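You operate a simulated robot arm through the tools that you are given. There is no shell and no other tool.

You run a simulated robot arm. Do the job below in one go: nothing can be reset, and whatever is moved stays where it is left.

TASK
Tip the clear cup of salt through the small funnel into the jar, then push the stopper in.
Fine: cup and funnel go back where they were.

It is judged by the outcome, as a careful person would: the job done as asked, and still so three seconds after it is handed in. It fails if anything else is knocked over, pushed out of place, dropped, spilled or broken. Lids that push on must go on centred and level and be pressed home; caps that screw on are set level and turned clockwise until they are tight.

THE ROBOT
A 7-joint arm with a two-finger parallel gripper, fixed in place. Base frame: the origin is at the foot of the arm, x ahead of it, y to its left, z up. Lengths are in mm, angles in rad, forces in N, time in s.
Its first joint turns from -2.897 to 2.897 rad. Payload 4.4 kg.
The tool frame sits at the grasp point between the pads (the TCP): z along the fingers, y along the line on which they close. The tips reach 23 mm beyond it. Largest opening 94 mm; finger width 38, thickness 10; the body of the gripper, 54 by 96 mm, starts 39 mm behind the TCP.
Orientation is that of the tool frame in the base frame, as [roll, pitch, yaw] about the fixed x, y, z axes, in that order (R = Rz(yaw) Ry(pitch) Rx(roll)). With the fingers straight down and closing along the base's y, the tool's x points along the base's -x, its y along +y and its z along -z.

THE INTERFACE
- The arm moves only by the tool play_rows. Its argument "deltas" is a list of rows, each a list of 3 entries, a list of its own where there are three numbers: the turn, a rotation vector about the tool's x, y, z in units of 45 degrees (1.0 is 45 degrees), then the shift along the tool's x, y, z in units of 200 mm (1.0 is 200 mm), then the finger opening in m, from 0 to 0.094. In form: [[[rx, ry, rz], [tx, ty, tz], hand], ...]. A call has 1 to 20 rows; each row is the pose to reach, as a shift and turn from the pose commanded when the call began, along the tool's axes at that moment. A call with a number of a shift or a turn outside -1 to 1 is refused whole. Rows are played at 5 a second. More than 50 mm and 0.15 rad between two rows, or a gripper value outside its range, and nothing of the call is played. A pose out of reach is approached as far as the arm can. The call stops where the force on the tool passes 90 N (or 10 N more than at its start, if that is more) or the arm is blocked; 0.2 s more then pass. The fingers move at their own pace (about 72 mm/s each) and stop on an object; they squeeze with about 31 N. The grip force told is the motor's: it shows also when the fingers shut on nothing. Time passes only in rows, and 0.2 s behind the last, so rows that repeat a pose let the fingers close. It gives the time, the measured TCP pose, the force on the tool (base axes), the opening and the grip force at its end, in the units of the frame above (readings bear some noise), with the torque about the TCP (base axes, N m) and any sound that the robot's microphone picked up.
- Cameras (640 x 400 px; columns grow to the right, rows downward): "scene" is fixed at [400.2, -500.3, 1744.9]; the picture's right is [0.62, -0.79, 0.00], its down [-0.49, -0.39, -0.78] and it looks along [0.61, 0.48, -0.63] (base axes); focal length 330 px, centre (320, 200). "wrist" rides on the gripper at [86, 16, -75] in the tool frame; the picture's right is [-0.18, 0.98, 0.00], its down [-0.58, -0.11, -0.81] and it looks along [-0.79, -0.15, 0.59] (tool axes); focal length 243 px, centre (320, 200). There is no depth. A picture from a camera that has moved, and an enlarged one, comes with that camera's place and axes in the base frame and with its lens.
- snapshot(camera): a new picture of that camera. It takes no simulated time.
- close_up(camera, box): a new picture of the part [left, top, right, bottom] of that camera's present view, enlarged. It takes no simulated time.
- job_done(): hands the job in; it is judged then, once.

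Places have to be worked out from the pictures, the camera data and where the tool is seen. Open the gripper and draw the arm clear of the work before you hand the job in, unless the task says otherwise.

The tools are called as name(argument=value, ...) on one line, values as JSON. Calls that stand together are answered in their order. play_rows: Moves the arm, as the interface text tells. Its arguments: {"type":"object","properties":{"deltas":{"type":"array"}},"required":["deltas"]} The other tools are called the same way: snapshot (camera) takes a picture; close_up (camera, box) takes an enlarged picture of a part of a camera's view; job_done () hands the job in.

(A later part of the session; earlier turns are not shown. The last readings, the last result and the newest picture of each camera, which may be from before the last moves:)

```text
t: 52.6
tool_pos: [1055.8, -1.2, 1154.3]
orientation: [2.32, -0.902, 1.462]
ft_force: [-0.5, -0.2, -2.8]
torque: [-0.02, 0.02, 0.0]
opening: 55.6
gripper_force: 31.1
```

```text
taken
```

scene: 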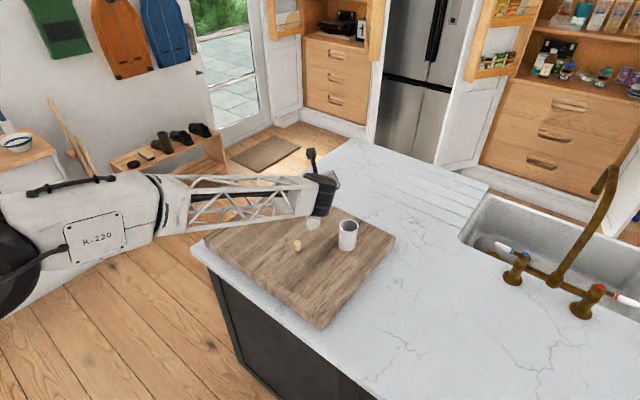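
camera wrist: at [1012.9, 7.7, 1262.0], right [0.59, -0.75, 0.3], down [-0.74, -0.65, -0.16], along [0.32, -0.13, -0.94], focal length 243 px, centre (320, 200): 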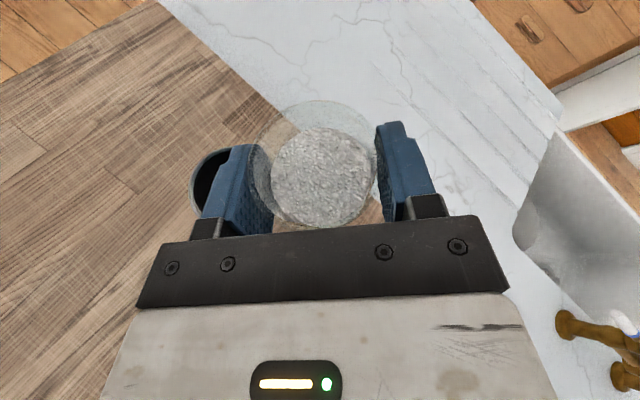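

The orientation is exactly as planned and the lip is above the funnel. I'll roll on to about 55° of cup tilt, slowly, keeping the lip over the funnel.

play_rows(deltas=[[[-0.0065, 0.0065, -0.0556], [0.003, 0, 0.0018], 0.045], [[-0.0131, 0.0131, -0.111], [0.0059, 0, 0.0036], 0.045], [[-0.0196, 0.0196, -0.167], [0.0089, 0, 0.0054], 0.045], [[-0.0262, 0.0262, -0.222], [0.0118, 0, 0.0071], 0.045], [[-0.0327, 0.0327, -0.278], [0.0148, 0, 0.0089], 0.045], [[-0.0393, 0.0393, -0.333], [0.0178, 0, 0.0107], 0.045], [[-0.0458, 0.0458, -0.389], [0.0207, 0, 0.0125], 0.045], [[-0.0524, 0.0524, -0.445], [0.0237, 0, 0.0143], 0.045], [[-0.0589, 0.0589, -0.5], [0.0266, 0, 0.016], 0.045], [[-0.0655, 0.0655, -0.556], [0.0296, 0, 0.0178], 0.045], [[-0.072, 0.072, -0.611], [0.0325, 0, 0.0196], 0.045], [[-0.0786, 0.0786, -0.667], [0.0355, -0.0007, 0.0214], 0.045], [[-0.0786, 0.0786, -0.667], [0.0355, -0.0007, 0.0214], 0.045]])

snapshot(camera="wrist")

close_up(camera="scene", box=[260, 140, 380, 250])

```text
t: 55.4
tool_pos: [1060.2, 4.0, 1159.0]
orientation: [1.97, -0.487, 1.897]
ft_force: [0.1, 0.7, -2.5]
torque: [0.01, 0.01, 0.0]
opening: 55.6
gripper_force: 31.0
```

```text
taken
camera wrist: at [982.7, 36.6, 1237.9], right [0.55, -0.43, 0.71], down [-0.55, -0.83, -0.08], along [0.63, -0.34, -0.7], focal length 243 px, centre (320, 200)
```

wrist: 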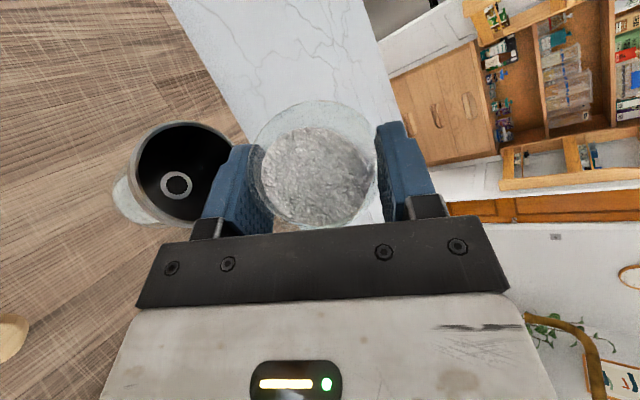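

```text
3.64 times, centred on (320, 195) of scene
camera zoom: at [400.2, -500.3, 1744.9], right [0.62, -0.79, 0.0], down [-0.49, -0.39, -0.78], along [0.61, 0.48, -0.63], focal length 1201 px, centre (320, 218)
```

zoom: 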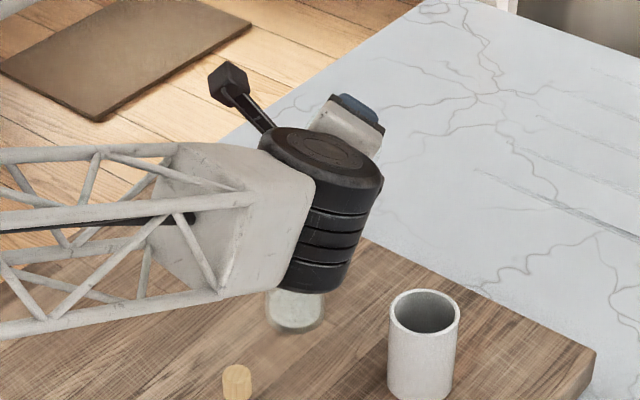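

The tilt is 55° and the funnel is still empty. I'll zoom on the cup and funnel before going further.

close_up(camera="wrist", box=[110, 90, 410, 240])

```text
2.13 times, centred on (260, 165) of wrist
camera zoom: at [982.7, 36.6, 1237.9], right [0.55, -0.43, 0.71], down [-0.55, -0.83, -0.08], along [0.63, -0.34, -0.7], focal length 518 px, centre (448, 275)
```

zoom: 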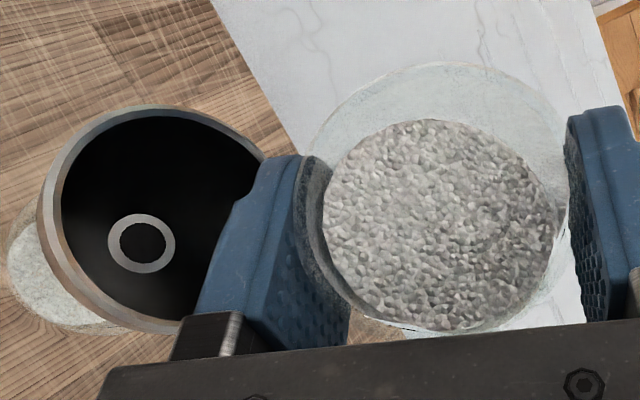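

The salt hasn't moved yet, but the funnel's rim doesn't sit where I predicted. I'll zoom in on it to check that it hasn't tilted.

close_up(camera="wrist", box=[110, 100, 270, 240])

close_up(camera="scene", box=[300, 180, 350, 230])

```text
2.86 times, centred on (190, 170) of wrist
camera zoom: at [982.7, 36.6, 1237.9], right [0.55, -0.43, 0.71], down [-0.55, -0.83, -0.08], along [0.63, -0.34, -0.7], focal length 693 px, centre (691, 286)
```

zoom: 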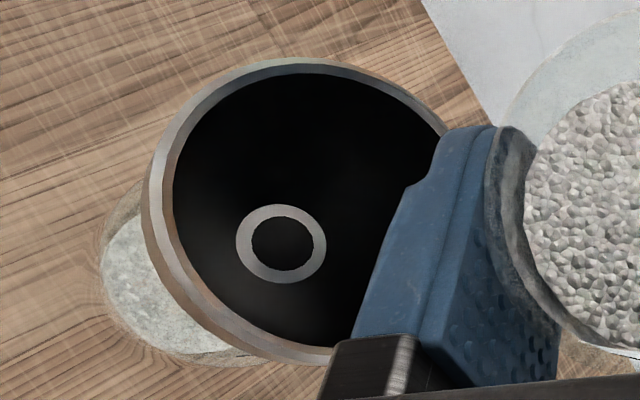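

```text
8.00 times, centred on (325, 205) of scene
camera zoom: at [400.2, -500.3, 1744.9], right [0.62, -0.79, 0.0], down [-0.49, -0.39, -0.78], along [0.61, 0.48, -0.63], focal length 2642 px, centre (280, 160)
```

zoom: 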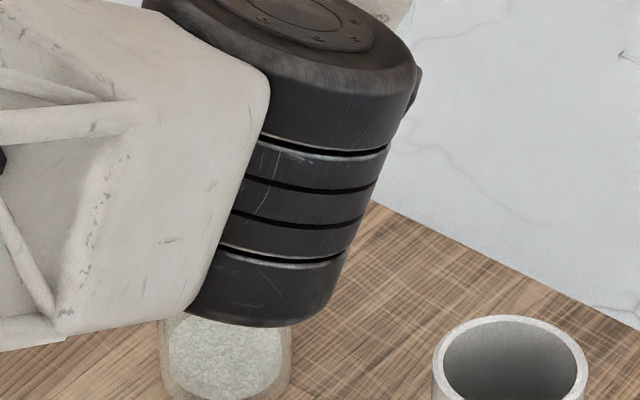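

Combining all views, the funnel rim is at about (1033,33.5,1105) and upright within measurement error, and the fingers clear it. I'll continue slowly to about 86° of tilt with the lip upstream of centre.

play_rows(deltas=[[[-0.0143, 0.0038, -0.0445], [0.0044, -0.0035, -0.0004], 0.045], [[-0.0286, 0.0077, -0.0889], [0.0088, -0.007, -0.0007], 0.045], [[-0.0429, 0.0115, -0.1334], [0.0132, -0.0105, -0.0011], 0.045], [[-0.0573, 0.0153, -0.1779], [0.0176, -0.014, -0.0015], 0.045], [[-0.0716, 0.0192, -0.2223], [0.022, -0.0175, -0.0018], 0.045], [[-0.0859, 0.023, -0.2668], [0.0264, -0.021, -0.0022], 0.045], [[-0.1002, 0.0268, -0.3113], [0.0308, -0.0245, -0.0026], 0.045], [[-0.1145, 0.0307, -0.3557], [0.0352, -0.028, -0.0029], 0.045], [[-0.1288, 0.0345, -0.4002], [0.0396, -0.0315, -0.0033], 0.045], [[-0.1431, 0.0383, -0.4447], [0.044, -0.035, -0.0037], 0.045]])

close_up(camera="wrist", box=[90, 80, 410, 240])

```text
t: 57.6
tool_pos: [1053.8, 13.7, 1157.9]
orientation: [1.807, -0.163, 2.041]
ft_force: [-0.1, 0.5, -1.7]
torque: [0.0, 0.02, -0.01]
opening: 55.7
gripper_force: 31.3
```

```text
2.00 times, centred on (250, 160) of wrist
camera zoom: at [955.7, 53.3, 1204.7], right [0.36, -0.2, 0.91], down [-0.45, -0.89, -0.01], along [0.82, -0.41, -0.41], focal length 485 px, centre (460, 280)
```

zoom: 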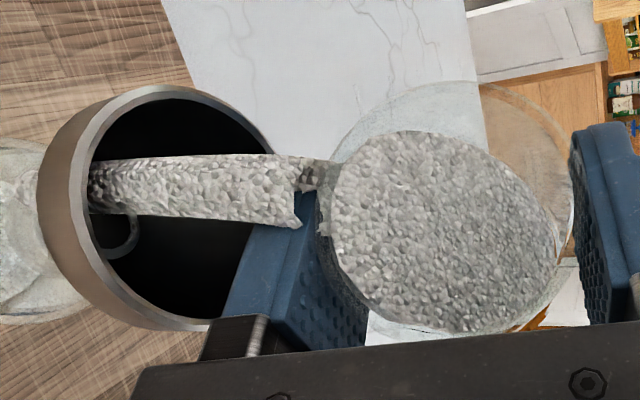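

Salt is flowing in a stream into the funnel. I'll hold here for two seconds and check that it all lands inside.

play_rows(deltas=[[[0, 0, 0], [0, 0, 0], 0.045], [[0, 0, 0], [0, 0, 0], 0.045], [[0, 0, 0], [0, 0, 0], 0.045], [[0, 0, 0], [0, 0, 0], 0.045]])

close_up(camera="wrist", box=[90, 80, 410, 240])

close_up(camera="scene", box=[270, 160, 370, 250])

```text
t: 58.6
tool_pos: [1053.4, 13.1, 1158.6]
orientation: [1.81, -0.162, 2.043]
ft_force: [-0.6, -0.5, -1.3]
torque: [0.04, 0.03, -0.02]
opening: 55.5
gripper_force: 31.2
```

```text
2.00 times, centred on (250, 160) of wrist
camera zoom: at [955.6, 53.3, 1204.7], right [0.36, -0.2, 0.91], down [-0.45, -0.89, -0.01], along [0.82, -0.41, -0.41], focal length 485 px, centre (460, 280)
```

zoom: 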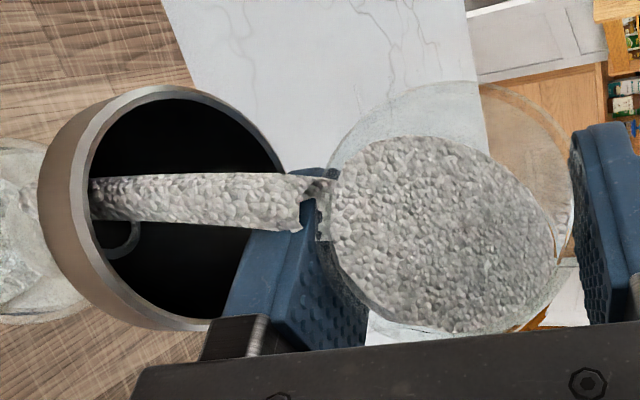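

```text
4.44 times, centred on (320, 205) of scene
camera zoom: at [400.2, -500.3, 1744.9], right [0.62, -0.79, 0.0], down [-0.49, -0.39, -0.78], along [0.61, 0.48, -0.63], focal length 1468 px, centre (320, 178)
```

zoom: 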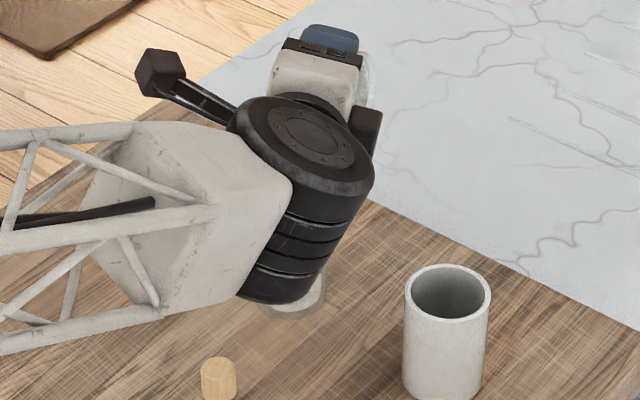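

The stream lands near the funnel's centre. I'll continue the tilt slowly to about 96°, tracking the lip over the funnel.

play_rows(deltas=[[[-0.0167, 0, -0.0433], [0.005, -0.0027, -0.0012], 0.045], [[-0.0333, 0, -0.0867], [0.0101, -0.0055, -0.0024], 0.045], [[-0.05, 0, -0.13], [0.0152, -0.0082, -0.0036], 0.045], [[-0.0667, 0, -0.1733], [0.0202, -0.011, -0.0048], 0.045], [[-0.0833, 0, -0.2167], [0.0253, -0.0138, -0.006], 0.045], [[-0.1, 0, -0.26], [0.0303, -0.0165, -0.0072], 0.045], [[-0.1167, 0, -0.3033], [0.0354, -0.0193, -0.0084], 0.045], [[-0.1333, 0, -0.3467], [0.0404, -0.022, -0.0096], 0.045], [[-0.15, 0, -0.39], [0.0455, -0.0248, -0.0108], 0.045], [[-0.1667, 0, -0.4333], [0.0505, -0.0275, -0.012], 0.045], [[-0.1667, 0, -0.4333], [0.0505, -0.0275, -0.012], 0.045], [[-0.1667, 0, -0.4333], [0.0505, -0.0275, -0.012], 0.045]])

snapshot(camera="wrist")

close_up(camera="wrist", box=[60, 80, 420, 260])

```text
t: 61.2
tool_pos: [1045.6, 21.9, 1154.5]
orientation: [1.677, 0.17, 2.101]
ft_force: [-0.3, -0.7, -1.5]
torque: [0.01, 0.03, 0.01]
opening: 55.6
gripper_force: 31.2
```

```text
taken
camera wrist: at [937.5, 61.9, 1163.5], right [0.1, 0.04, 0.99], down [-0.41, -0.91, 0.08], along [0.91, -0.42, -0.07], focal length 243 px, centre (320, 200)
```

wrist: 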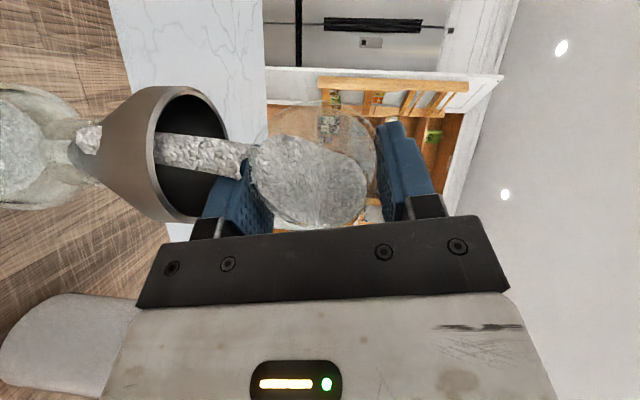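

```text
1.78 times, centred on (240, 170) of wrist
camera zoom: at [937.5, 61.9, 1163.5], right [0.1, 0.04, 0.99], down [-0.41, -0.91, 0.08], along [0.91, -0.42, -0.07], focal length 431 px, centre (462, 253)
```

zoom: 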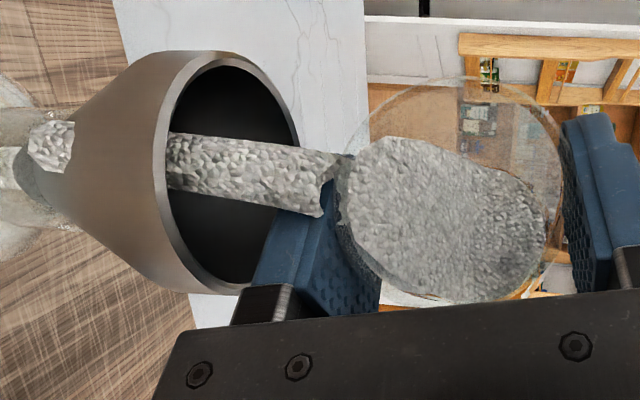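

The side view shows the stream falling into the funnel and salt running out of the spout into the jar, with no spills. I'll continue to about 112° and pause again.

play_rows(deltas=[[[0, 0, 0], [0, 0, 0], 0.045], [[0, 0, 0], [0, 0, 0], 0.045], [[0, 0, 0], [0, 0, 0], 0.045], [[0, 0, 0], [0, 0, 0], 0.045], [[-0.0133, -0.0042, -0.0417], [0.0048, -0.0005, -0.0023], 0.045], [[-0.0265, -0.0084, -0.0833], [0.0096, -0.001, -0.0047], 0.045], [[-0.0398, -0.0125, -0.125], [0.0144, -0.0015, -0.007], 0.045], [[-0.053, -0.0167, -0.1667], [0.0192, -0.002, -0.0093], 0.045], [[-0.0663, -0.0209, -0.2083], [0.0241, -0.0025, -0.0117], 0.045], [[-0.0795, -0.025, -0.25], [0.0289, -0.003, -0.014], 0.045], [[-0.0928, -0.0292, -0.2917], [0.0337, -0.0035, -0.0164], 0.045], [[-0.106, -0.0334, -0.3333], [0.0385, -0.004, -0.0187], 0.045], [[-0.106, -0.0334, -0.3333], [0.0385, -0.004, -0.0187], 0.045], [[-0.106, -0.0334, -0.3333], [0.0385, -0.004, -0.0187], 0.045], [[-0.106, -0.0334, -0.3333], [0.0385, -0.004, -0.0187], 0.045]])

close_up(camera="wrist", box=[0, 60, 420, 280])

close_up(camera="scene", box=[270, 160, 370, 250])

```text
t: 64.4
tool_pos: [1039.7, 24.9, 1153.6]
orientation: [1.589, 0.432, 2.091]
ft_force: [-0.5, 0.5, -1.3]
torque: [0.0, 0.01, 0.01]
opening: 55.4
gripper_force: 31.4
```

```text
1.52 times, centred on (210, 170) of wrist
camera zoom: at [930.7, 63.2, 1132.5], right [-0.11, 0.22, 0.97], down [-0.42, -0.89, 0.16], along [0.9, -0.39, 0.19], focal length 370 px, centre (488, 246)
```

zoom: 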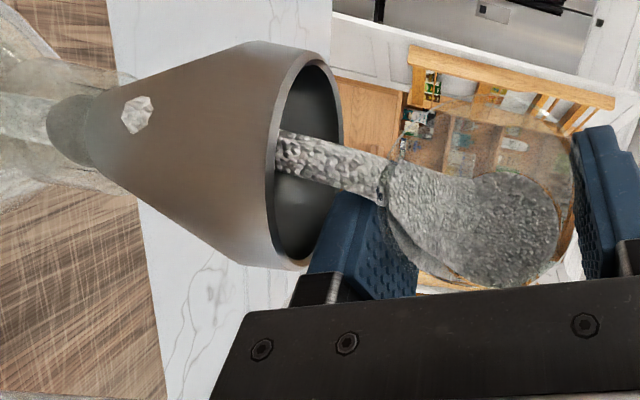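

```text
4.44 times, centred on (320, 205) of scene
camera zoom: at [400.2, -500.3, 1744.9], right [0.62, -0.79, 0.0], down [-0.49, -0.39, -0.78], along [0.61, 0.48, -0.63], focal length 1468 px, centre (320, 178)
```

zoom: 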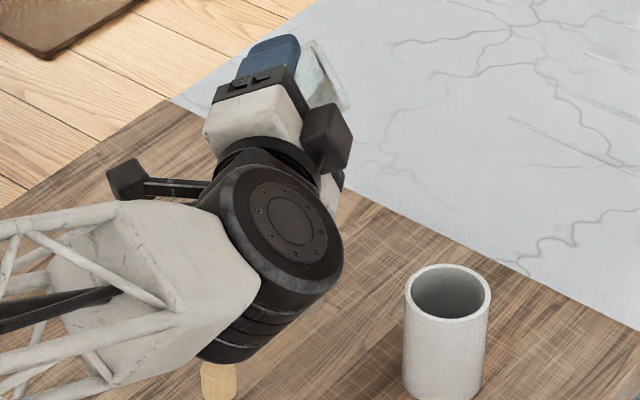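

Salt keeps flowing into the funnel and jar. The stream drifts about 5 mm in the pour direction but stays well inside. I'll tilt on to about 126° with the lip a little further upstream.

play_rows(deltas=[[[0, 0, 0], [0, 0, 0], 0.045], [[0, 0, 0], [0, 0, 0], 0.045], [[0, 0, 0], [0, 0, 0], 0.045], [[0, 0, 0], [0, 0, 0], 0.045], [[-0.0024, -0.0015, -0.0417], [0.0033, 0.0008, -0.0013], 0.045], [[-0.0047, -0.003, -0.0833], [0.0065, 0.0016, -0.0026], 0.045], [[-0.0071, -0.0044, -0.125], [0.0098, 0.0024, -0.0039], 0.045], [[-0.0095, -0.0059, -0.1667], [0.013, 0.0031, -0.0053], 0.045], [[-0.0118, -0.0074, -0.2083], [0.0163, 0.0039, -0.0066], 0.045], [[-0.0142, -0.0089, -0.25], [0.0195, 0.0047, -0.0079], 0.045], [[-0.0165, -0.0103, -0.2917], [0.0228, 0.0055, -0.0092], 0.045], [[-0.0189, -0.0118, -0.3333], [0.026, 0.0063, -0.0105], 0.045], [[-0.0189, -0.0118, -0.3333], [0.026, 0.0063, -0.0105], 0.045], [[-0.0189, -0.0118, -0.3333], [0.026, 0.0063, -0.0105], 0.045], [[-0.0189, -0.0118, -0.3333], [0.026, 0.0063, -0.0105], 0.045], [[-0.0189, -0.0118, -0.3333], [0.026, 0.0063, -0.0105], 0.045]])

close_up(camera="wrist", box=[0, 60, 420, 280])

snapshot(camera="scene")

```text
t: 67.8
tool_pos: [1032.7, 28.9, 1152.6]
orientation: [1.57, 0.694, 2.082]
ft_force: [-1.0, -0.7, -1.2]
torque: [0.01, -0.01, 0.02]
opening: 55.1
gripper_force: 31.2
```

```text
1.52 times, centred on (210, 170) of wrist
camera zoom: at [930.6, 59.7, 1108.9], right [-0.24, 0.43, 0.87], down [-0.45, -0.85, 0.29], along [0.86, -0.32, 0.39], focal length 370 px, centre (488, 246)
```

zoom: 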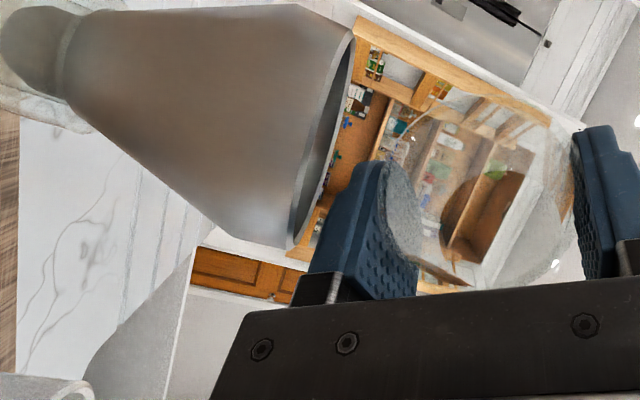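

```text
taken
```

scene: 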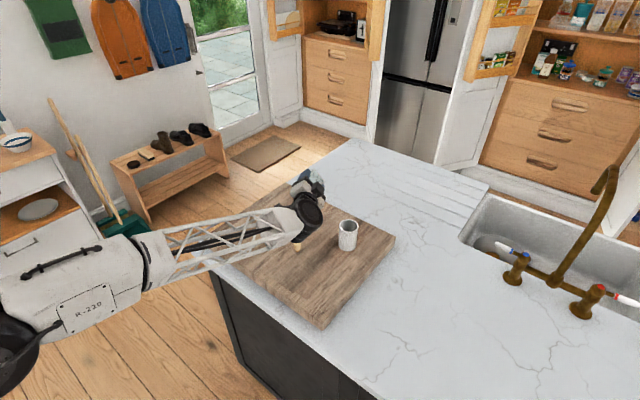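

The cup looks almost empty now. I'll zoom in on it to see what remains.

close_up(camera="wrist", box=[200, 100, 420, 260])

close_up(camera="scene", box=[275, 160, 345, 230])

```text
2.50 times, centred on (310, 180) of wrist
camera zoom: at [930.6, 59.7, 1108.9], right [-0.24, 0.43, 0.87], down [-0.45, -0.85, 0.29], along [0.86, -0.32, 0.39], focal length 606 px, centre (345, 250)
```

zoom: 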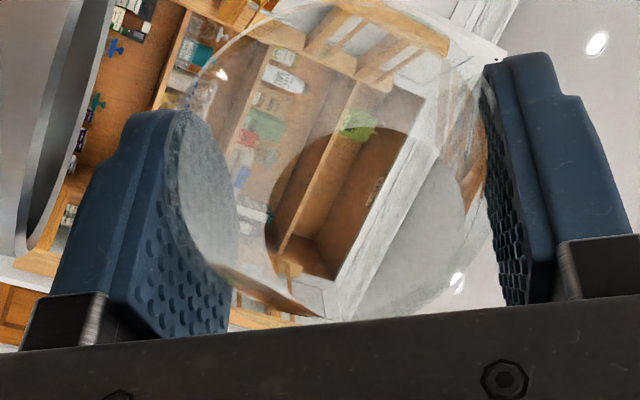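

```text
5.71 times, centred on (310, 195) of scene
camera zoom: at [400.2, -500.3, 1744.9], right [0.62, -0.79, 0.0], down [-0.49, -0.39, -0.78], along [0.61, 0.48, -0.63], focal length 1887 px, centre (377, 229)
```

zoom: 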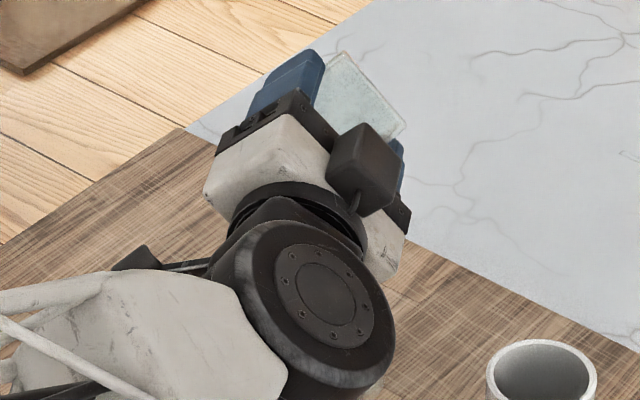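

The cup looks clear. To shake out any last grains I'll tilt further, to about 142°, keeping the lip over the funnel, and hold.

play_rows(deltas=[[[0, 0, -0.0444], [0.0038, 0.0019, -0.003], 0.045], [[0, 0, -0.0889], [0.0076, 0.0037, -0.0061], 0.045], [[0, 0, -0.1333], [0.0114, 0.0056, -0.0092], 0.045], [[0, 0, -0.1778], [0.0152, 0.0074, -0.0122], 0.045], [[0, 0, -0.2222], [0.019, 0.0093, -0.0153], 0.045], [[0, 0, -0.2667], [0.0228, 0.0111, -0.0183], 0.045], [[0, 0, -0.3111], [0.0266, 0.013, -0.0214], 0.045], [[0, 0, -0.3556], [0.0304, 0.0148, -0.0244], 0.045], [[0, 0, -0.4], [0.0342, 0.0167, -0.0275], 0.045], [[0, 0, -0.4444], [0.038, 0.0185, -0.0305], 0.045], [[0, 0, -0.4444], [0.038, 0.0185, -0.0305], 0.045], [[0, 0, -0.4444], [0.038, 0.0185, -0.0305], 0.045], [[0, 0, -0.4444], [0.038, 0.0185, -0.0305], 0.045], [[0, 0, -0.4444], [0.038, 0.0185, -0.0305], 0.045], [[0, 0, -0.4444], [0.038, 0.0185, -0.0305], 0.045]])

snapshot(camera="wrist")

close_up(camera="wrist", box=[200, 90, 420, 250])

```text
t: 71.0
tool_pos: [1024.5, 33.8, 1149.5]
orientation: [1.572, 1.044, 2.084]
ft_force: [-1.2, 0.2, -0.9]
torque: [0.02, 0.01, -0.02]
opening: 55.1
gripper_force: 31.1
```

```text
taken
camera wrist: at [931.2, 46.7, 1082.5], right [-0.37, 0.66, 0.65], down [-0.51, -0.73, 0.45], along [0.77, -0.17, 0.61], focal length 243 px, centre (320, 200)
```

wrist: 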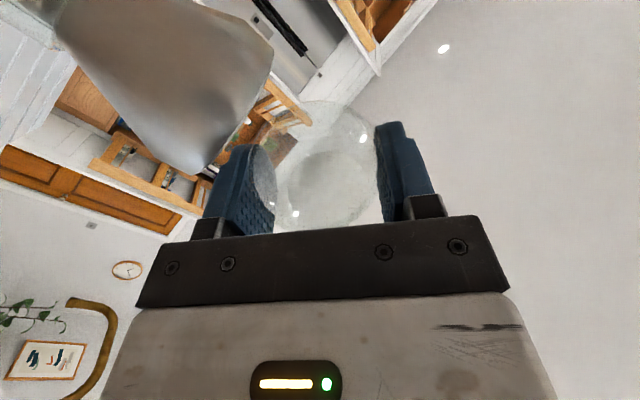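

```text
2.50 times, centred on (310, 170) of wrist
camera zoom: at [931.2, 46.7, 1082.5], right [-0.37, 0.66, 0.65], down [-0.51, -0.73, 0.45], along [0.77, -0.17, 0.61], focal length 606 px, centre (345, 275)
```

zoom: 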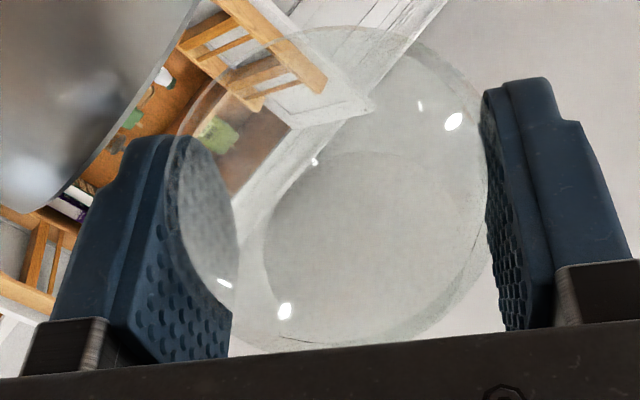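

The cup is empty. I'll raise 60 mm clear of the funnel and begin rolling back upright.

play_rows(deltas=[[[0, 0, 0], [-0.0432, 0.025, 0], 0.045], [[0, 0, 0], [-0.108, 0.0625, 0], 0.045], [[0, 0, 0], [-0.1728, 0.1, 0], 0.045], [[0, 0, 0], [-0.2376, 0.1375, 0], 0.045], [[0, 0, 0], [-0.2592, 0.15, 0], 0.045]])

play_rows(deltas=[[[0, 0, 0.125], [0, 0, 0], 0.045], [[0, 0, 0.25], [0, 0, 0], 0.045], [[0, 0, 0.375], [0, 0, 0], 0.045], [[0, 0, 0.5], [0, 0, 0], 0.045], [[0, 0, 0.625], [0, 0, 0], 0.045], [[0, 0, 0.75], [0, 0, 0], 0.045], [[0, 0, 0.875], [0, 0, 0], 0.045], [[0, 0, 1.0], [0, 0, 0], 0.045]])

play_rows(deltas=[[[0, 0, 0.125], [0, 0, 0], 0.045], [[0, 0, 0.25], [0, 0, 0], 0.045], [[0, 0, 0.375], [0, 0, 0], 0.045], [[0, 0, 0.5], [0, 0, 0], 0.045], [[0, 0, 0.625], [0, 0, 0], 0.045], [[0, 0, 0.75], [0, 0, 0], 0.045], [[0, 0, 0.875], [0, 0, 0], 0.045], [[0, 0, 1.0], [0, 0, 0], 0.045]])

snapshot(camera="wrist")

snapshot(camera="scene")

```text
t: 72.2
tool_pos: [1025.8, 34.5, 1210.3]
orientation: [1.572, 1.044, 2.085]
ft_force: [-0.1, 0.6, -0.9]
torque: [0.0, 0.02, -0.01]
opening: 55.0
gripper_force: 31.1
```

```text
t: 74.0
tool_pos: [1024.1, 33.0, 1209.9]
orientation: [1.571, 0.256, 2.084]
ft_force: [-0.2, -0.2, -1.9]
torque: [0.02, 0.02, 0.0]
opening: 55.2
gripper_force: 31.2
```

```text
t: 75.8
tool_pos: [1024.8, 34.7, 1209.4]
orientation: [1.57, -0.53, 2.082]
ft_force: [-0.2, -0.2, -1.1]
torque: [0.02, 0.0, 0.0]
opening: 54.7
gripper_force: 31.1
```

```text
taken
camera wrist: at [926.5, 55.4, 1267.5], right [0.32, -0.57, 0.76], down [-0.48, -0.79, -0.39], along [0.81, -0.24, -0.53], focal length 243 px, centre (320, 200)
```

wrist: 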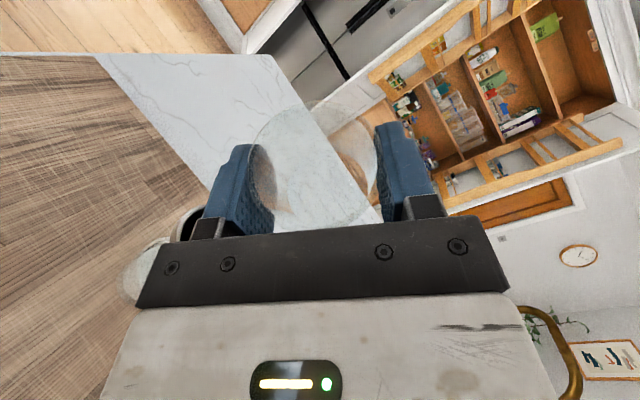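

```text
taken
```

scene: 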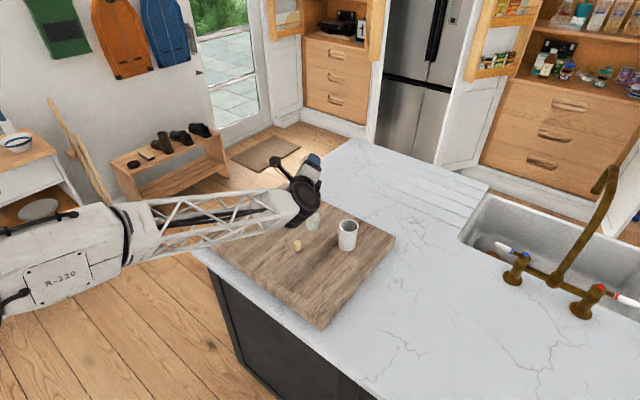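

The cup's still held, but the opening reading is slightly smaller than before (54.7 against 55.6). I'll check whether the cup shifted in the grip, and continue the roll back.

play_rows(deltas=[[[0, 0, 0.11], [0, 0, 0], 0.045], [[0, 0, 0.22], [0, 0, 0], 0.045], [[0, 0, 0.33], [0, 0, 0], 0.045], [[0, 0, 0.44], [0, 0, 0], 0.045], [[0, 0, 0.55], [0, 0, 0], 0.045], [[0, 0, 0.66], [0, 0, 0], 0.045], [[0, 0, 0.77], [0, 0, 0], 0.045], [[0, 0, 0.88], [0, 0, 0], 0.045]])

close_up(camera="wrist", box=[240, 80, 400, 240])

```text
t: 77.6
tool_pos: [1025.8, 33.5, 1210.8]
orientation: [1.568, -1.218, 2.084]
ft_force: [0.6, 0.6, -1.2]
torque: [0.02, 0.02, 0.02]
opening: 55.0
gripper_force: 30.7
```

```text
2.50 times, centred on (320, 160) of wrist
camera zoom: at [952.6, 10.1, 1297.4], right [0.48, -0.86, 0.17], down [-0.65, -0.48, -0.58], along [0.58, 0.17, -0.79], focal length 606 px, centre (320, 300)
```

zoom: 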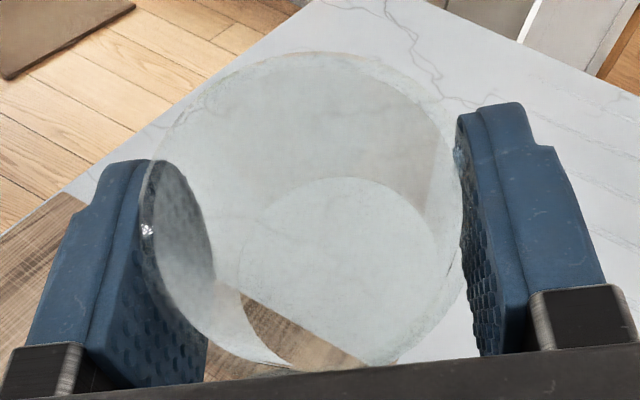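

The cup hasn't shifted: the rim position in view is identical to before. I'll finish the roll and then pitch back to the grasp tilt.

play_rows(deltas=[[[0, 0, 0.11], [0, 0, 0], 0.045], [[0, 0, 0.22], [0, 0, 0], 0.045], [[0, 0, 0.33], [0, 0, 0], 0.045], [[0, 0, 0.449], [0, 0, 0], 0.045], [[0, 0, 0.449], [0, 0, 0], 0.045]])

play_rows(deltas=[[[0, -0.11, 0], [0, 0, 0], 0.045], [[0, -0.22, 0], [0, 0, 0], 0.045], [[0, -0.33, 0], [0, 0, 0], 0.045], [[0, -0.44, 0], [0, 0, 0], 0.045], [[0, -0.5556, 0], [0, 0, 0], 0.045], [[0, -0.5556, 0], [0, 0, 0], 0.045]])

snapshot(camera="wrist")

```text
t: 78.8
tool_pos: [1025.2, 34.1, 1208.7]
orientation: [1.195, -1.571, 2.458]
ft_force: [0.2, 0.3, -0.6]
torque: [-0.01, 0.0, 0.03]
opening: 54.9
gripper_force: 30.6
```

```text
t: 80.2
tool_pos: [1025.5, 33.0, 1210.2]
orientation: [3.141, -1.133, 0.512]
ft_force: [0.1, 0.1, -0.8]
torque: [-0.01, -0.01, -0.02]
opening: 54.4
gripper_force: 31.1
```

```text
taken
camera wrist: at [1005.3, 4.3, 1319.7], right [0.41, -0.9, -0.17], down [-0.9, -0.38, -0.19], along [0.1, 0.23, -0.97], focal length 243 px, centre (320, 200)
```

wrist: 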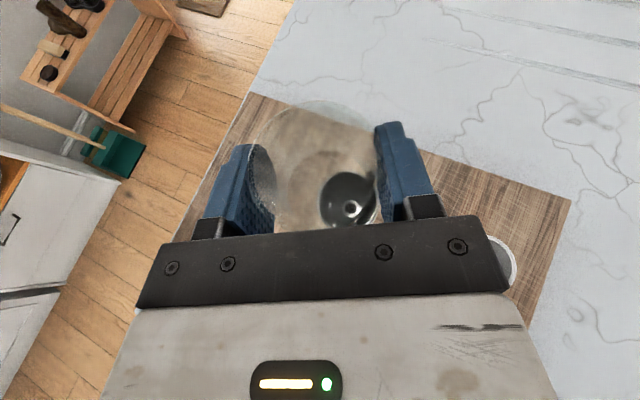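

The cup is upright again and empty. I'll carry it level back to above its original spot at (992.5,167).

play_rows(deltas=[[[0, 0, 0], [-0.005, -0.055, 0.019], 0.045], [[0, 0, 0], [-0.014, -0.16, 0.056], 0.045], [[0, 0, 0], [-0.025, -0.28, 0.098], 0.045], [[0, 0, 0], [-0.036, -0.41, 0.143], 0.045], [[0, 0, 0], [-0.047, -0.54, 0.188], 0.045], [[0, 0, 0], [-0.055, -0.63, 0.219], 0.045], [[0, 0, 0], [-0.058, -0.6605, 0.23], 0.045], [[0, 0, 0], [-0.058, -0.6605, 0.23], 0.045]])

snapshot(camera="wrist")

close_up(camera="scene", box=[280, 170, 380, 260])

```text
t: 82.0
tool_pos: [992.1, 166.6, 1179.8]
orientation: [-3.141, -1.134, 0.514]
ft_force: [0.1, -0.1, -1.0]
torque: [-0.02, 0.01, 0.0]
opening: 54.9
gripper_force: 31.5
```

```text
taken
camera wrist: at [971.7, 137.2, 1289.2], right [0.41, -0.9, -0.17], down [-0.9, -0.38, -0.19], along [0.1, 0.23, -0.97], focal length 243 px, centre (320, 200)
```

wrist: 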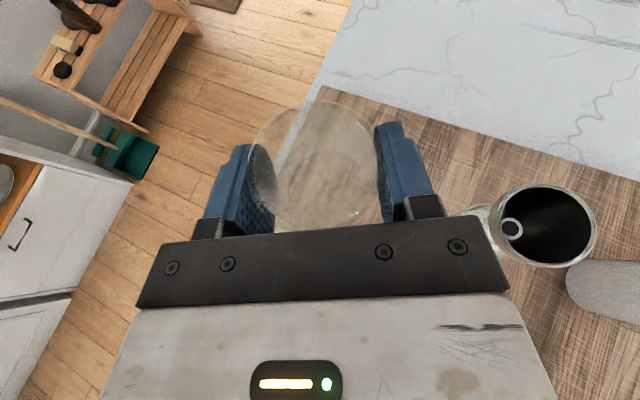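

```text
4.44 times, centred on (330, 215) of scene
camera zoom: at [400.2, -500.3, 1744.9], right [0.62, -0.79, 0.0], down [-0.49, -0.39, -0.78], along [0.61, 0.48, -0.63], focal length 1468 px, centre (276, 133)
```

zoom: 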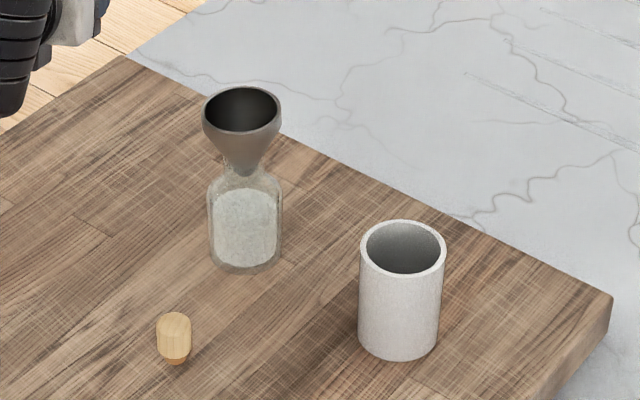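

The jar is now filled to the shoulder, the funnel is empty and nothing is spilled. I'll lower the cup straight down to just above the board.

play_rows(deltas=[[[0, 0, 0], [-0.05, 0, 0.0233], 0.045], [[0, 0, 0], [-0.16, 0, 0.0746], 0.045], [[0, 0, 0], [-0.28, 0, 0.1305], 0.045], [[0, 0, 0], [-0.4, 0, 0.1865], 0.045], [[0, 0, 0], [-0.52, 0, 0.2424], 0.045], [[0, 0, 0], [-0.63, 0, 0.2937], 0.045], [[0, 0, 0], [-0.71, 0, 0.331], 0.045], [[0, 0, 0], [-0.77, 0, 0.359], 0.045], [[0, 0, 0], [-0.8, 0, 0.373], 0.045], [[0, 0, 0], [-0.8157, 0, 0.3803], 0.045], [[0, 0, 0], [-0.8157, 0, 0.3803], 0.045]])

snapshot(camera="wrist")

close_up(camera="scene", box=[260, 185, 310, 235])

```text
t: 84.4
tool_pos: [992.4, 166.0, 999.7]
orientation: [3.141, -1.133, 0.513]
ft_force: [0.1, 0.0, -0.8]
torque: [0.0, -0.03, 0.02]
opening: 54.7
gripper_force: 31.0
```

```text
taken
camera wrist: at [972.7, 136.5, 1109.4], right [0.41, -0.89, -0.17], down [-0.9, -0.38, -0.19], along [0.1, 0.23, -0.97], focal length 243 px, centre (320, 200)
```

wrist: 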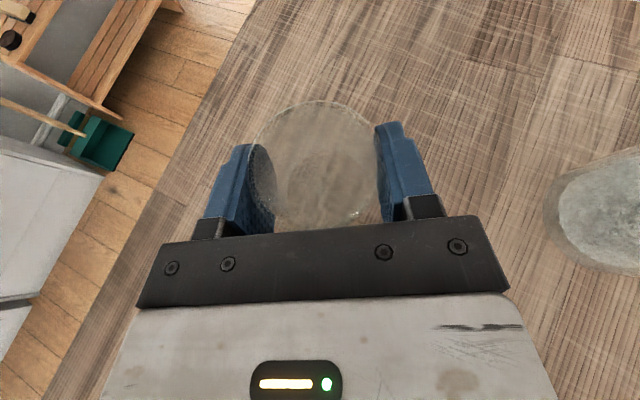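

```text
8.00 times, centred on (285, 210) of scene
camera zoom: at [400.2, -500.3, 1744.9], right [0.62, -0.79, 0.0], down [-0.49, -0.39, -0.78], along [0.61, 0.48, -0.63], focal length 2642 px, centre (600, 120)
```

zoom: 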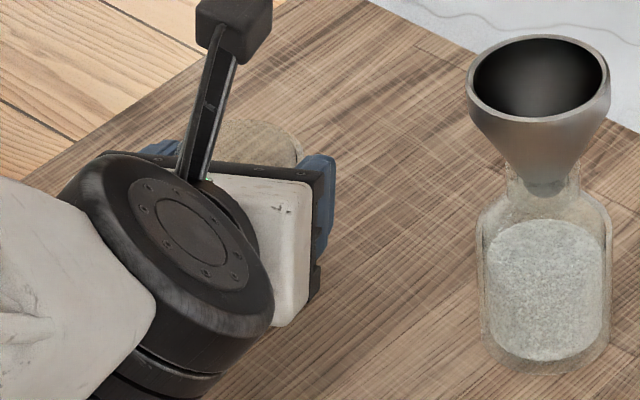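

Still no contact at z≈1000, with about 4 mm to go. I'll lower in small steps and watch the force.

play_rows(deltas=[[[0, 0, 0], [-0.0045, 0, 0.0021], 0.045], [[0, 0, 0], [-0.009, 0, 0.0042], 0.045], [[0, 0, 0], [-0.0125, 0, 0.0058], 0.045], [[0, 0, 0], [-0.0125, 0, 0.0058], 0.045]])

```text
t: 85.4
tool_pos: [990.9, 165.9, 996.8]
orientation: [3.14, -1.135, 0.514]
ft_force: [-0.2, 0.2, -1.2]
torque: [0.02, 0.06, -0.02]
opening: 54.2
gripper_force: 30.8
```

play_rows(deltas=[[[0, 0, 0], [-0.0045, 0, 0.0021], 0.045], [[0, 0, 0], [-0.0045, 0, 0.0021], 0.045], [[0, 0, 0], [-0.0045, 0, 0.0021], 0.045]])

```text
t: 86.2
tool_pos: [993.1, 166.7, 995.6]
orientation: [3.142, -1.134, 0.513]
ft_force: [-0.6, -0.1, -1.7]
torque: [0.0, 0.01, 0.01]
opening: 54.4
gripper_force: 30.5
```

There's no contact yet, so I'll go down another millimetre.

play_rows(deltas=[[[0, 0, 0], [-0.0045, 0, 0.0021], 0.045], [[0, 0, 0], [-0.0045, 0, 0.0021], 0.045], [[0, 0, 0], [-0.0045, 0, 0.0021], 0.045]])

close_up(camera="wrist", box=[240, 80, 400, 240])

```text
t: 87.0
tool_pos: [991.3, 167.2, 995.7]
orientation: [3.139, -1.135, 0.512]
ft_force: [-0.2, -0.4, 5.2]
torque: [-0.1, -0.08, -0.01]
opening: 54.3
gripper_force: 31.1
```

```text
2.50 times, centred on (320, 160) of wrist
camera zoom: at [972.4, 137.0, 1105.6], right [0.41, -0.89, -0.17], down [-0.9, -0.38, -0.19], along [0.1, 0.23, -0.97], focal length 606 px, centre (320, 300)
```

zoom: 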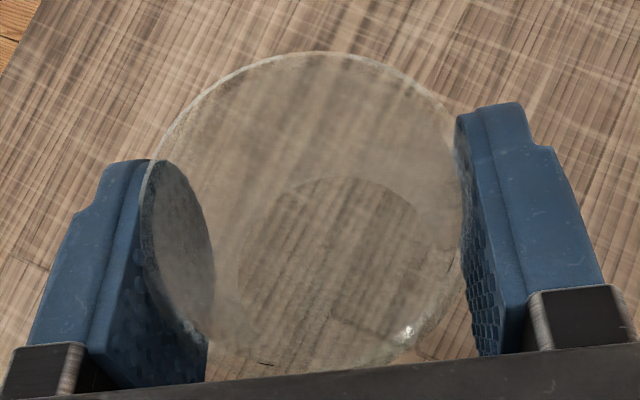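

A 5 N upward force shows the cup has landed on the board at its original place. I'll open the fingers gently.

play_rows(deltas=[[[0, 0, 0], [0, 0, 0], 0.056], [[0, 0, 0], [0, 0, 0], 0.06], [[0, 0, 0], [0, 0, 0], 0.07], [[0, 0, 0], [0, 0, 0], 0.085], [[0, 0, 0], [0, 0, 0], 0.094], [[0, 0, 0], [0, 0, 0], 0.094]])

snapshot(camera="wrist")

```text
t: 88.4
tool_pos: [992.3, 165.3, 995.1]
orientation: [-3.141, -1.134, 0.512]
ft_force: [0.2, -0.7, -0.9]
torque: [0.01, -0.02, 0.05]
opening: 94.0
gripper_force: 0.0
```

```text
taken
camera wrist: at [972.4, 137.0, 1105.0], right [0.41, -0.9, -0.17], down [-0.9, -0.38, -0.19], along [0.1, 0.23, -0.97], focal length 243 px, centre (320, 200)
```

wrist: 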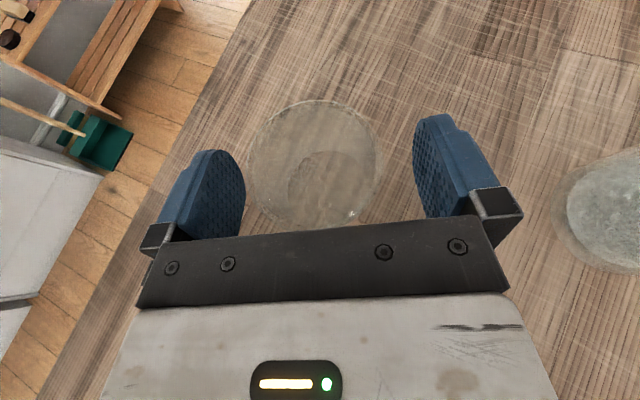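

The cup is standing free at its original place. I'll back the gripper off along its axis and then rise.

play_rows(deltas=[[[0, 0, 0], [0, 0, -0.05], 0.094], [[0, 0, 0], [0, 0, -0.15], 0.094], [[0, 0, 0], [0, 0, -0.3], 0.094], [[0, 0, 0], [0, 0, -0.45], 0.094], [[0, 0, 0], [0, 0, -0.6], 0.094], [[0, 0, 0], [0.12, 0, -0.7], 0.094], [[0, 0, 0], [0.3, 0, -0.78], 0.094], [[0, 0, 0], [0.5, 0, -0.86], 0.094], [[0, 0, 0], [0.68, 0, -0.9], 0.094], [[0, 0, 0], [0.7, 0, -0.9], 0.094]])

snapshot(camera="scene")

close_up(camera="scene", box=[250, 180, 370, 260])

snapshot(camera="wrist")

```text
t: 90.6
tool_pos: [901.6, 116.2, 1198.0]
orientation: [-3.141, -1.135, 0.51]
ft_force: [0.0, 0.3, -0.7]
torque: [0.0, -0.03, -0.01]
opening: 93.9
gripper_force: 0.0
```

```text
taken
```

scene: 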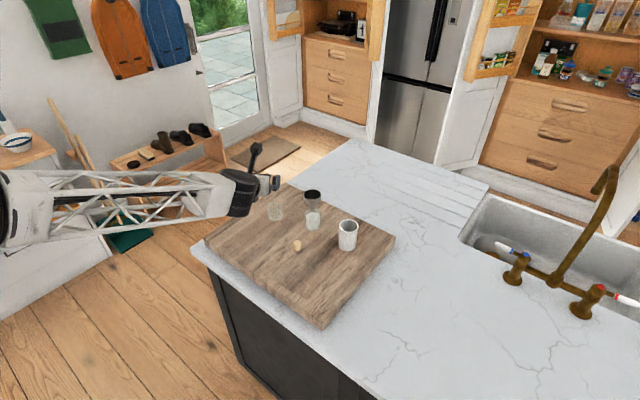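

```text
5.00 times, centred on (310, 220) of scene
camera zoom: at [400.2, -500.3, 1744.9], right [0.62, -0.79, 0.0], down [-0.49, -0.39, -0.78], along [0.61, 0.48, -0.63], focal length 1651 px, centre (370, 100)
```

zoom: 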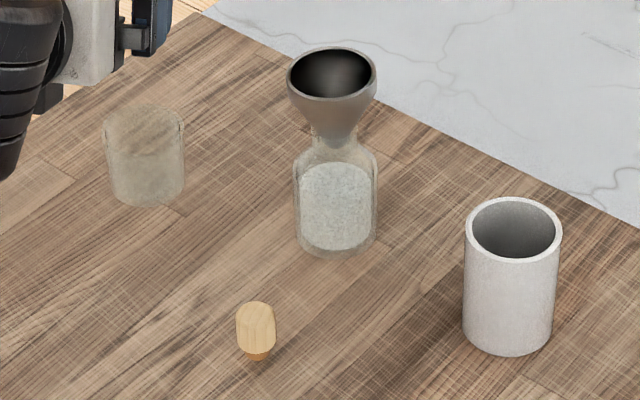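

```text
taken
camera wrist: at [881.8, 87.2, 1308.1], right [0.41, -0.9, -0.17], down [-0.9, -0.38, -0.19], along [0.1, 0.23, -0.97], focal length 243 px, centre (320, 200)
```

wrist: 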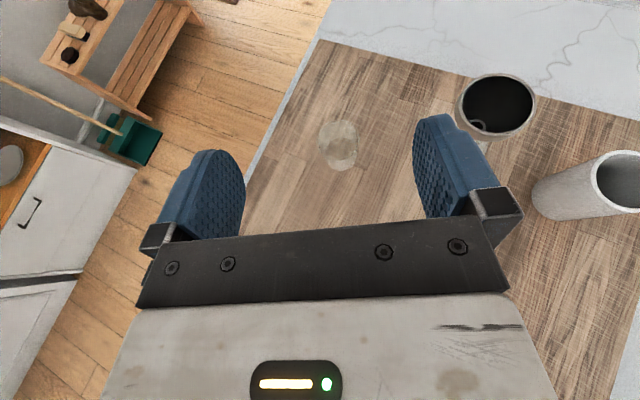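

The cup is back in place, the jar is full and nothing is spilled. I'll bring the tool back to vertical and roll it back to the original orientation for the funnel and stopper.

play_rows(deltas=[[[0, -0.167, 0], [0, 0, 0], 0.094], [[0, -0.333, 0], [0, 0, 0], 0.094], [[0, -0.5, 0], [0, 0, 0], 0.094], [[0, -0.667, 0], [0, 0, 0], 0.094], [[0, -0.833, 0], [0, 0, 0], 0.094], [[0, -1.0, 0], [0, 0, 0], 0.094]])

play_rows(deltas=[[[0, -0.15, 0], [0, 0, 0], 0.094], [[0, -0.3, 0], [0, 0, 0], 0.094], [[0, -0.444, 0], [0, 0, 0], 0.094], [[0, -0.444, 0], [0, 0, 0], 0.094]])

play_rows(deltas=[[[0, 0, -0.167], [0, 0, 0], 0.094], [[0, 0, -0.333], [0, 0, 0], 0.094], [[0, 0, -0.5], [0, 0, 0], 0.094], [[0, 0, -0.667], [0, 0, 0], 0.094], [[0, 0, -0.833], [0, 0, 0], 0.094], [[0, 0, -1.0], [0, 0, 0], 0.094]])

play_rows(deltas=[[[0, 0, -0.167], [0, 0, 0], 0.094], [[0, 0, -0.333], [0, 0, 0], 0.094], [[0, 0, -0.5], [0, 0, 0], 0.094], [[0, 0, -0.667], [0, 0, 0], 0.094], [[0, 0, -0.833], [0, 0, 0], 0.094], [[0, 0, -1.0], [0, 0, 0], 0.094]])

play_rows(deltas=[[[0, 0, -0.167], [0, 0, 0], 0.094], [[0, 0, -0.333], [0, 0, 0], 0.094], [[0, 0, -0.5], [0, 0, 0], 0.094], [[0, 0, -0.667], [0, 0, 0], 0.094], [[0, 0, -0.833], [0, 0, 0], 0.094], [[0, 0, -1.0], [0, 0, 0], 0.094]])

```text
t: 92.0
tool_pos: [901.4, 115.8, 1197.6]
orientation: [3.141, -0.347, 0.51]
ft_force: [-0.3, 0.2, 1.3]
torque: [0.01, 0.01, -0.01]
opening: 94.1
gripper_force: 0.1
```

```text
t: 93.0
tool_pos: [901.7, 116.2, 1198.8]
orientation: [-3.141, 0.003, 0.511]
ft_force: [-0.3, -0.2, -0.3]
torque: [0.04, 0.01, 0.01]
opening: 93.5
gripper_force: 0.1
```

```text
t: 94.4
tool_pos: [901.3, 116.2, 1198.2]
orientation: [3.141, 0.0, 1.302]
ft_force: [-0.1, 0.4, 0.2]
torque: [-0.01, -0.01, 0.0]
opening: 93.9
gripper_force: 0.0
```

```text
t: 95.8
tool_pos: [901.7, 115.3, 1198.0]
orientation: [3.14, 0.0, 2.085]
ft_force: [0.4, 0.1, -1.3]
torque: [0.03, 0.04, 0.02]
opening: 93.9
gripper_force: 0.1
```

```text
t: 97.2
tool_pos: [902.1, 115.6, 1199.0]
orientation: [3.14, 0.0, 2.87]
ft_force: [-0.1, 0.3, 0.1]
torque: [-0.01, 0.01, -0.03]
opening: 93.9
gripper_force: 0.1
```

play_rows(deltas=[[[0, 0, -0.12], [0, 0, -0.04], 0.094], [[0, 0, -0.24], [0, 0, -0.0825], 0.094], [[0, 0, -0.346], [0, 0, -0.0825], 0.094], [[0, 0, -0.346], [0, 0, -0.0825], 0.094]])

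play_rows(deltas=[[[0, 0, 0], [-0.08, -0.05, 0], 0.094], [[0, 0, 0], [-0.22, -0.138, 0], 0.094], [[0, 0, 0], [-0.37, -0.232, 0], 0.094], [[0, 0, 0], [-0.52, -0.326, 0], 0.094], [[0, 0, 0], [-0.64, -0.4, 0], 0.094], [[0, 0, 0], [-0.6685, -0.4195, 0], 0.094], [[0, 0, 0], [-0.6685, -0.4195, 0], 0.094]])

snapshot(camera="wrist")

close_up(camera="wrist", box=[260, 0, 380, 120])

```text
t: 98.2
tool_pos: [902.0, 115.6, 1216.1]
orientation: [-3.141, 0.0, 3.14]
ft_force: [0.4, 0.1, -0.5]
torque: [-0.07, 0.02, 0.01]
opening: 94.0
gripper_force: 0.0
```

```text
t: 99.8
tool_pos: [1034.4, 33.3, 1215.7]
orientation: [-3.141, 0.0, 3.14]
ft_force: [0.5, -0.3, 1.1]
torque: [0.03, 0.0, 0.02]
opening: 94.0
gripper_force: 0.0
```

```text
taken
camera wrist: at [947.7, 49.3, 1290.1], right [0.19, 0.98, 0.0], down [0.58, -0.11, 0.81], along [0.79, -0.15, -0.59], focal length 243 px, centre (320, 200)
```

wrist: 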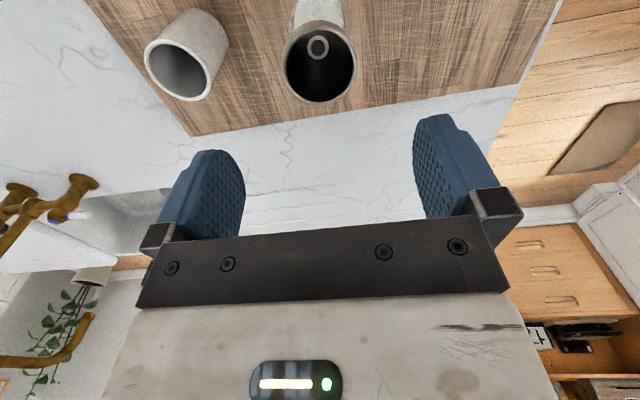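

```text
3.33 times, centred on (320, 60) of wrist
camera zoom: at [947.7, 49.3, 1290.1], right [0.19, 0.98, 0.0], down [0.58, -0.11, 0.81], along [0.79, -0.15, -0.59], focal length 809 px, centre (320, 667)
```

zoom: 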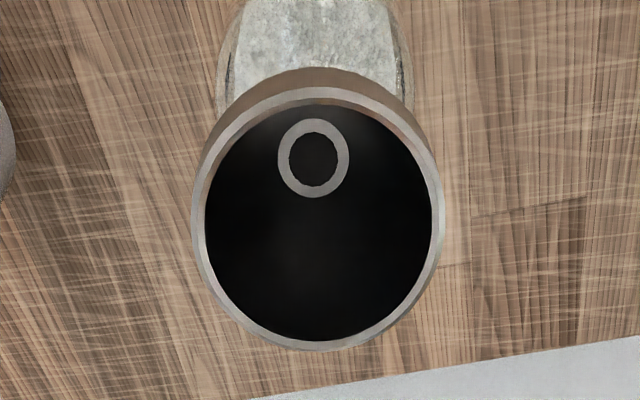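

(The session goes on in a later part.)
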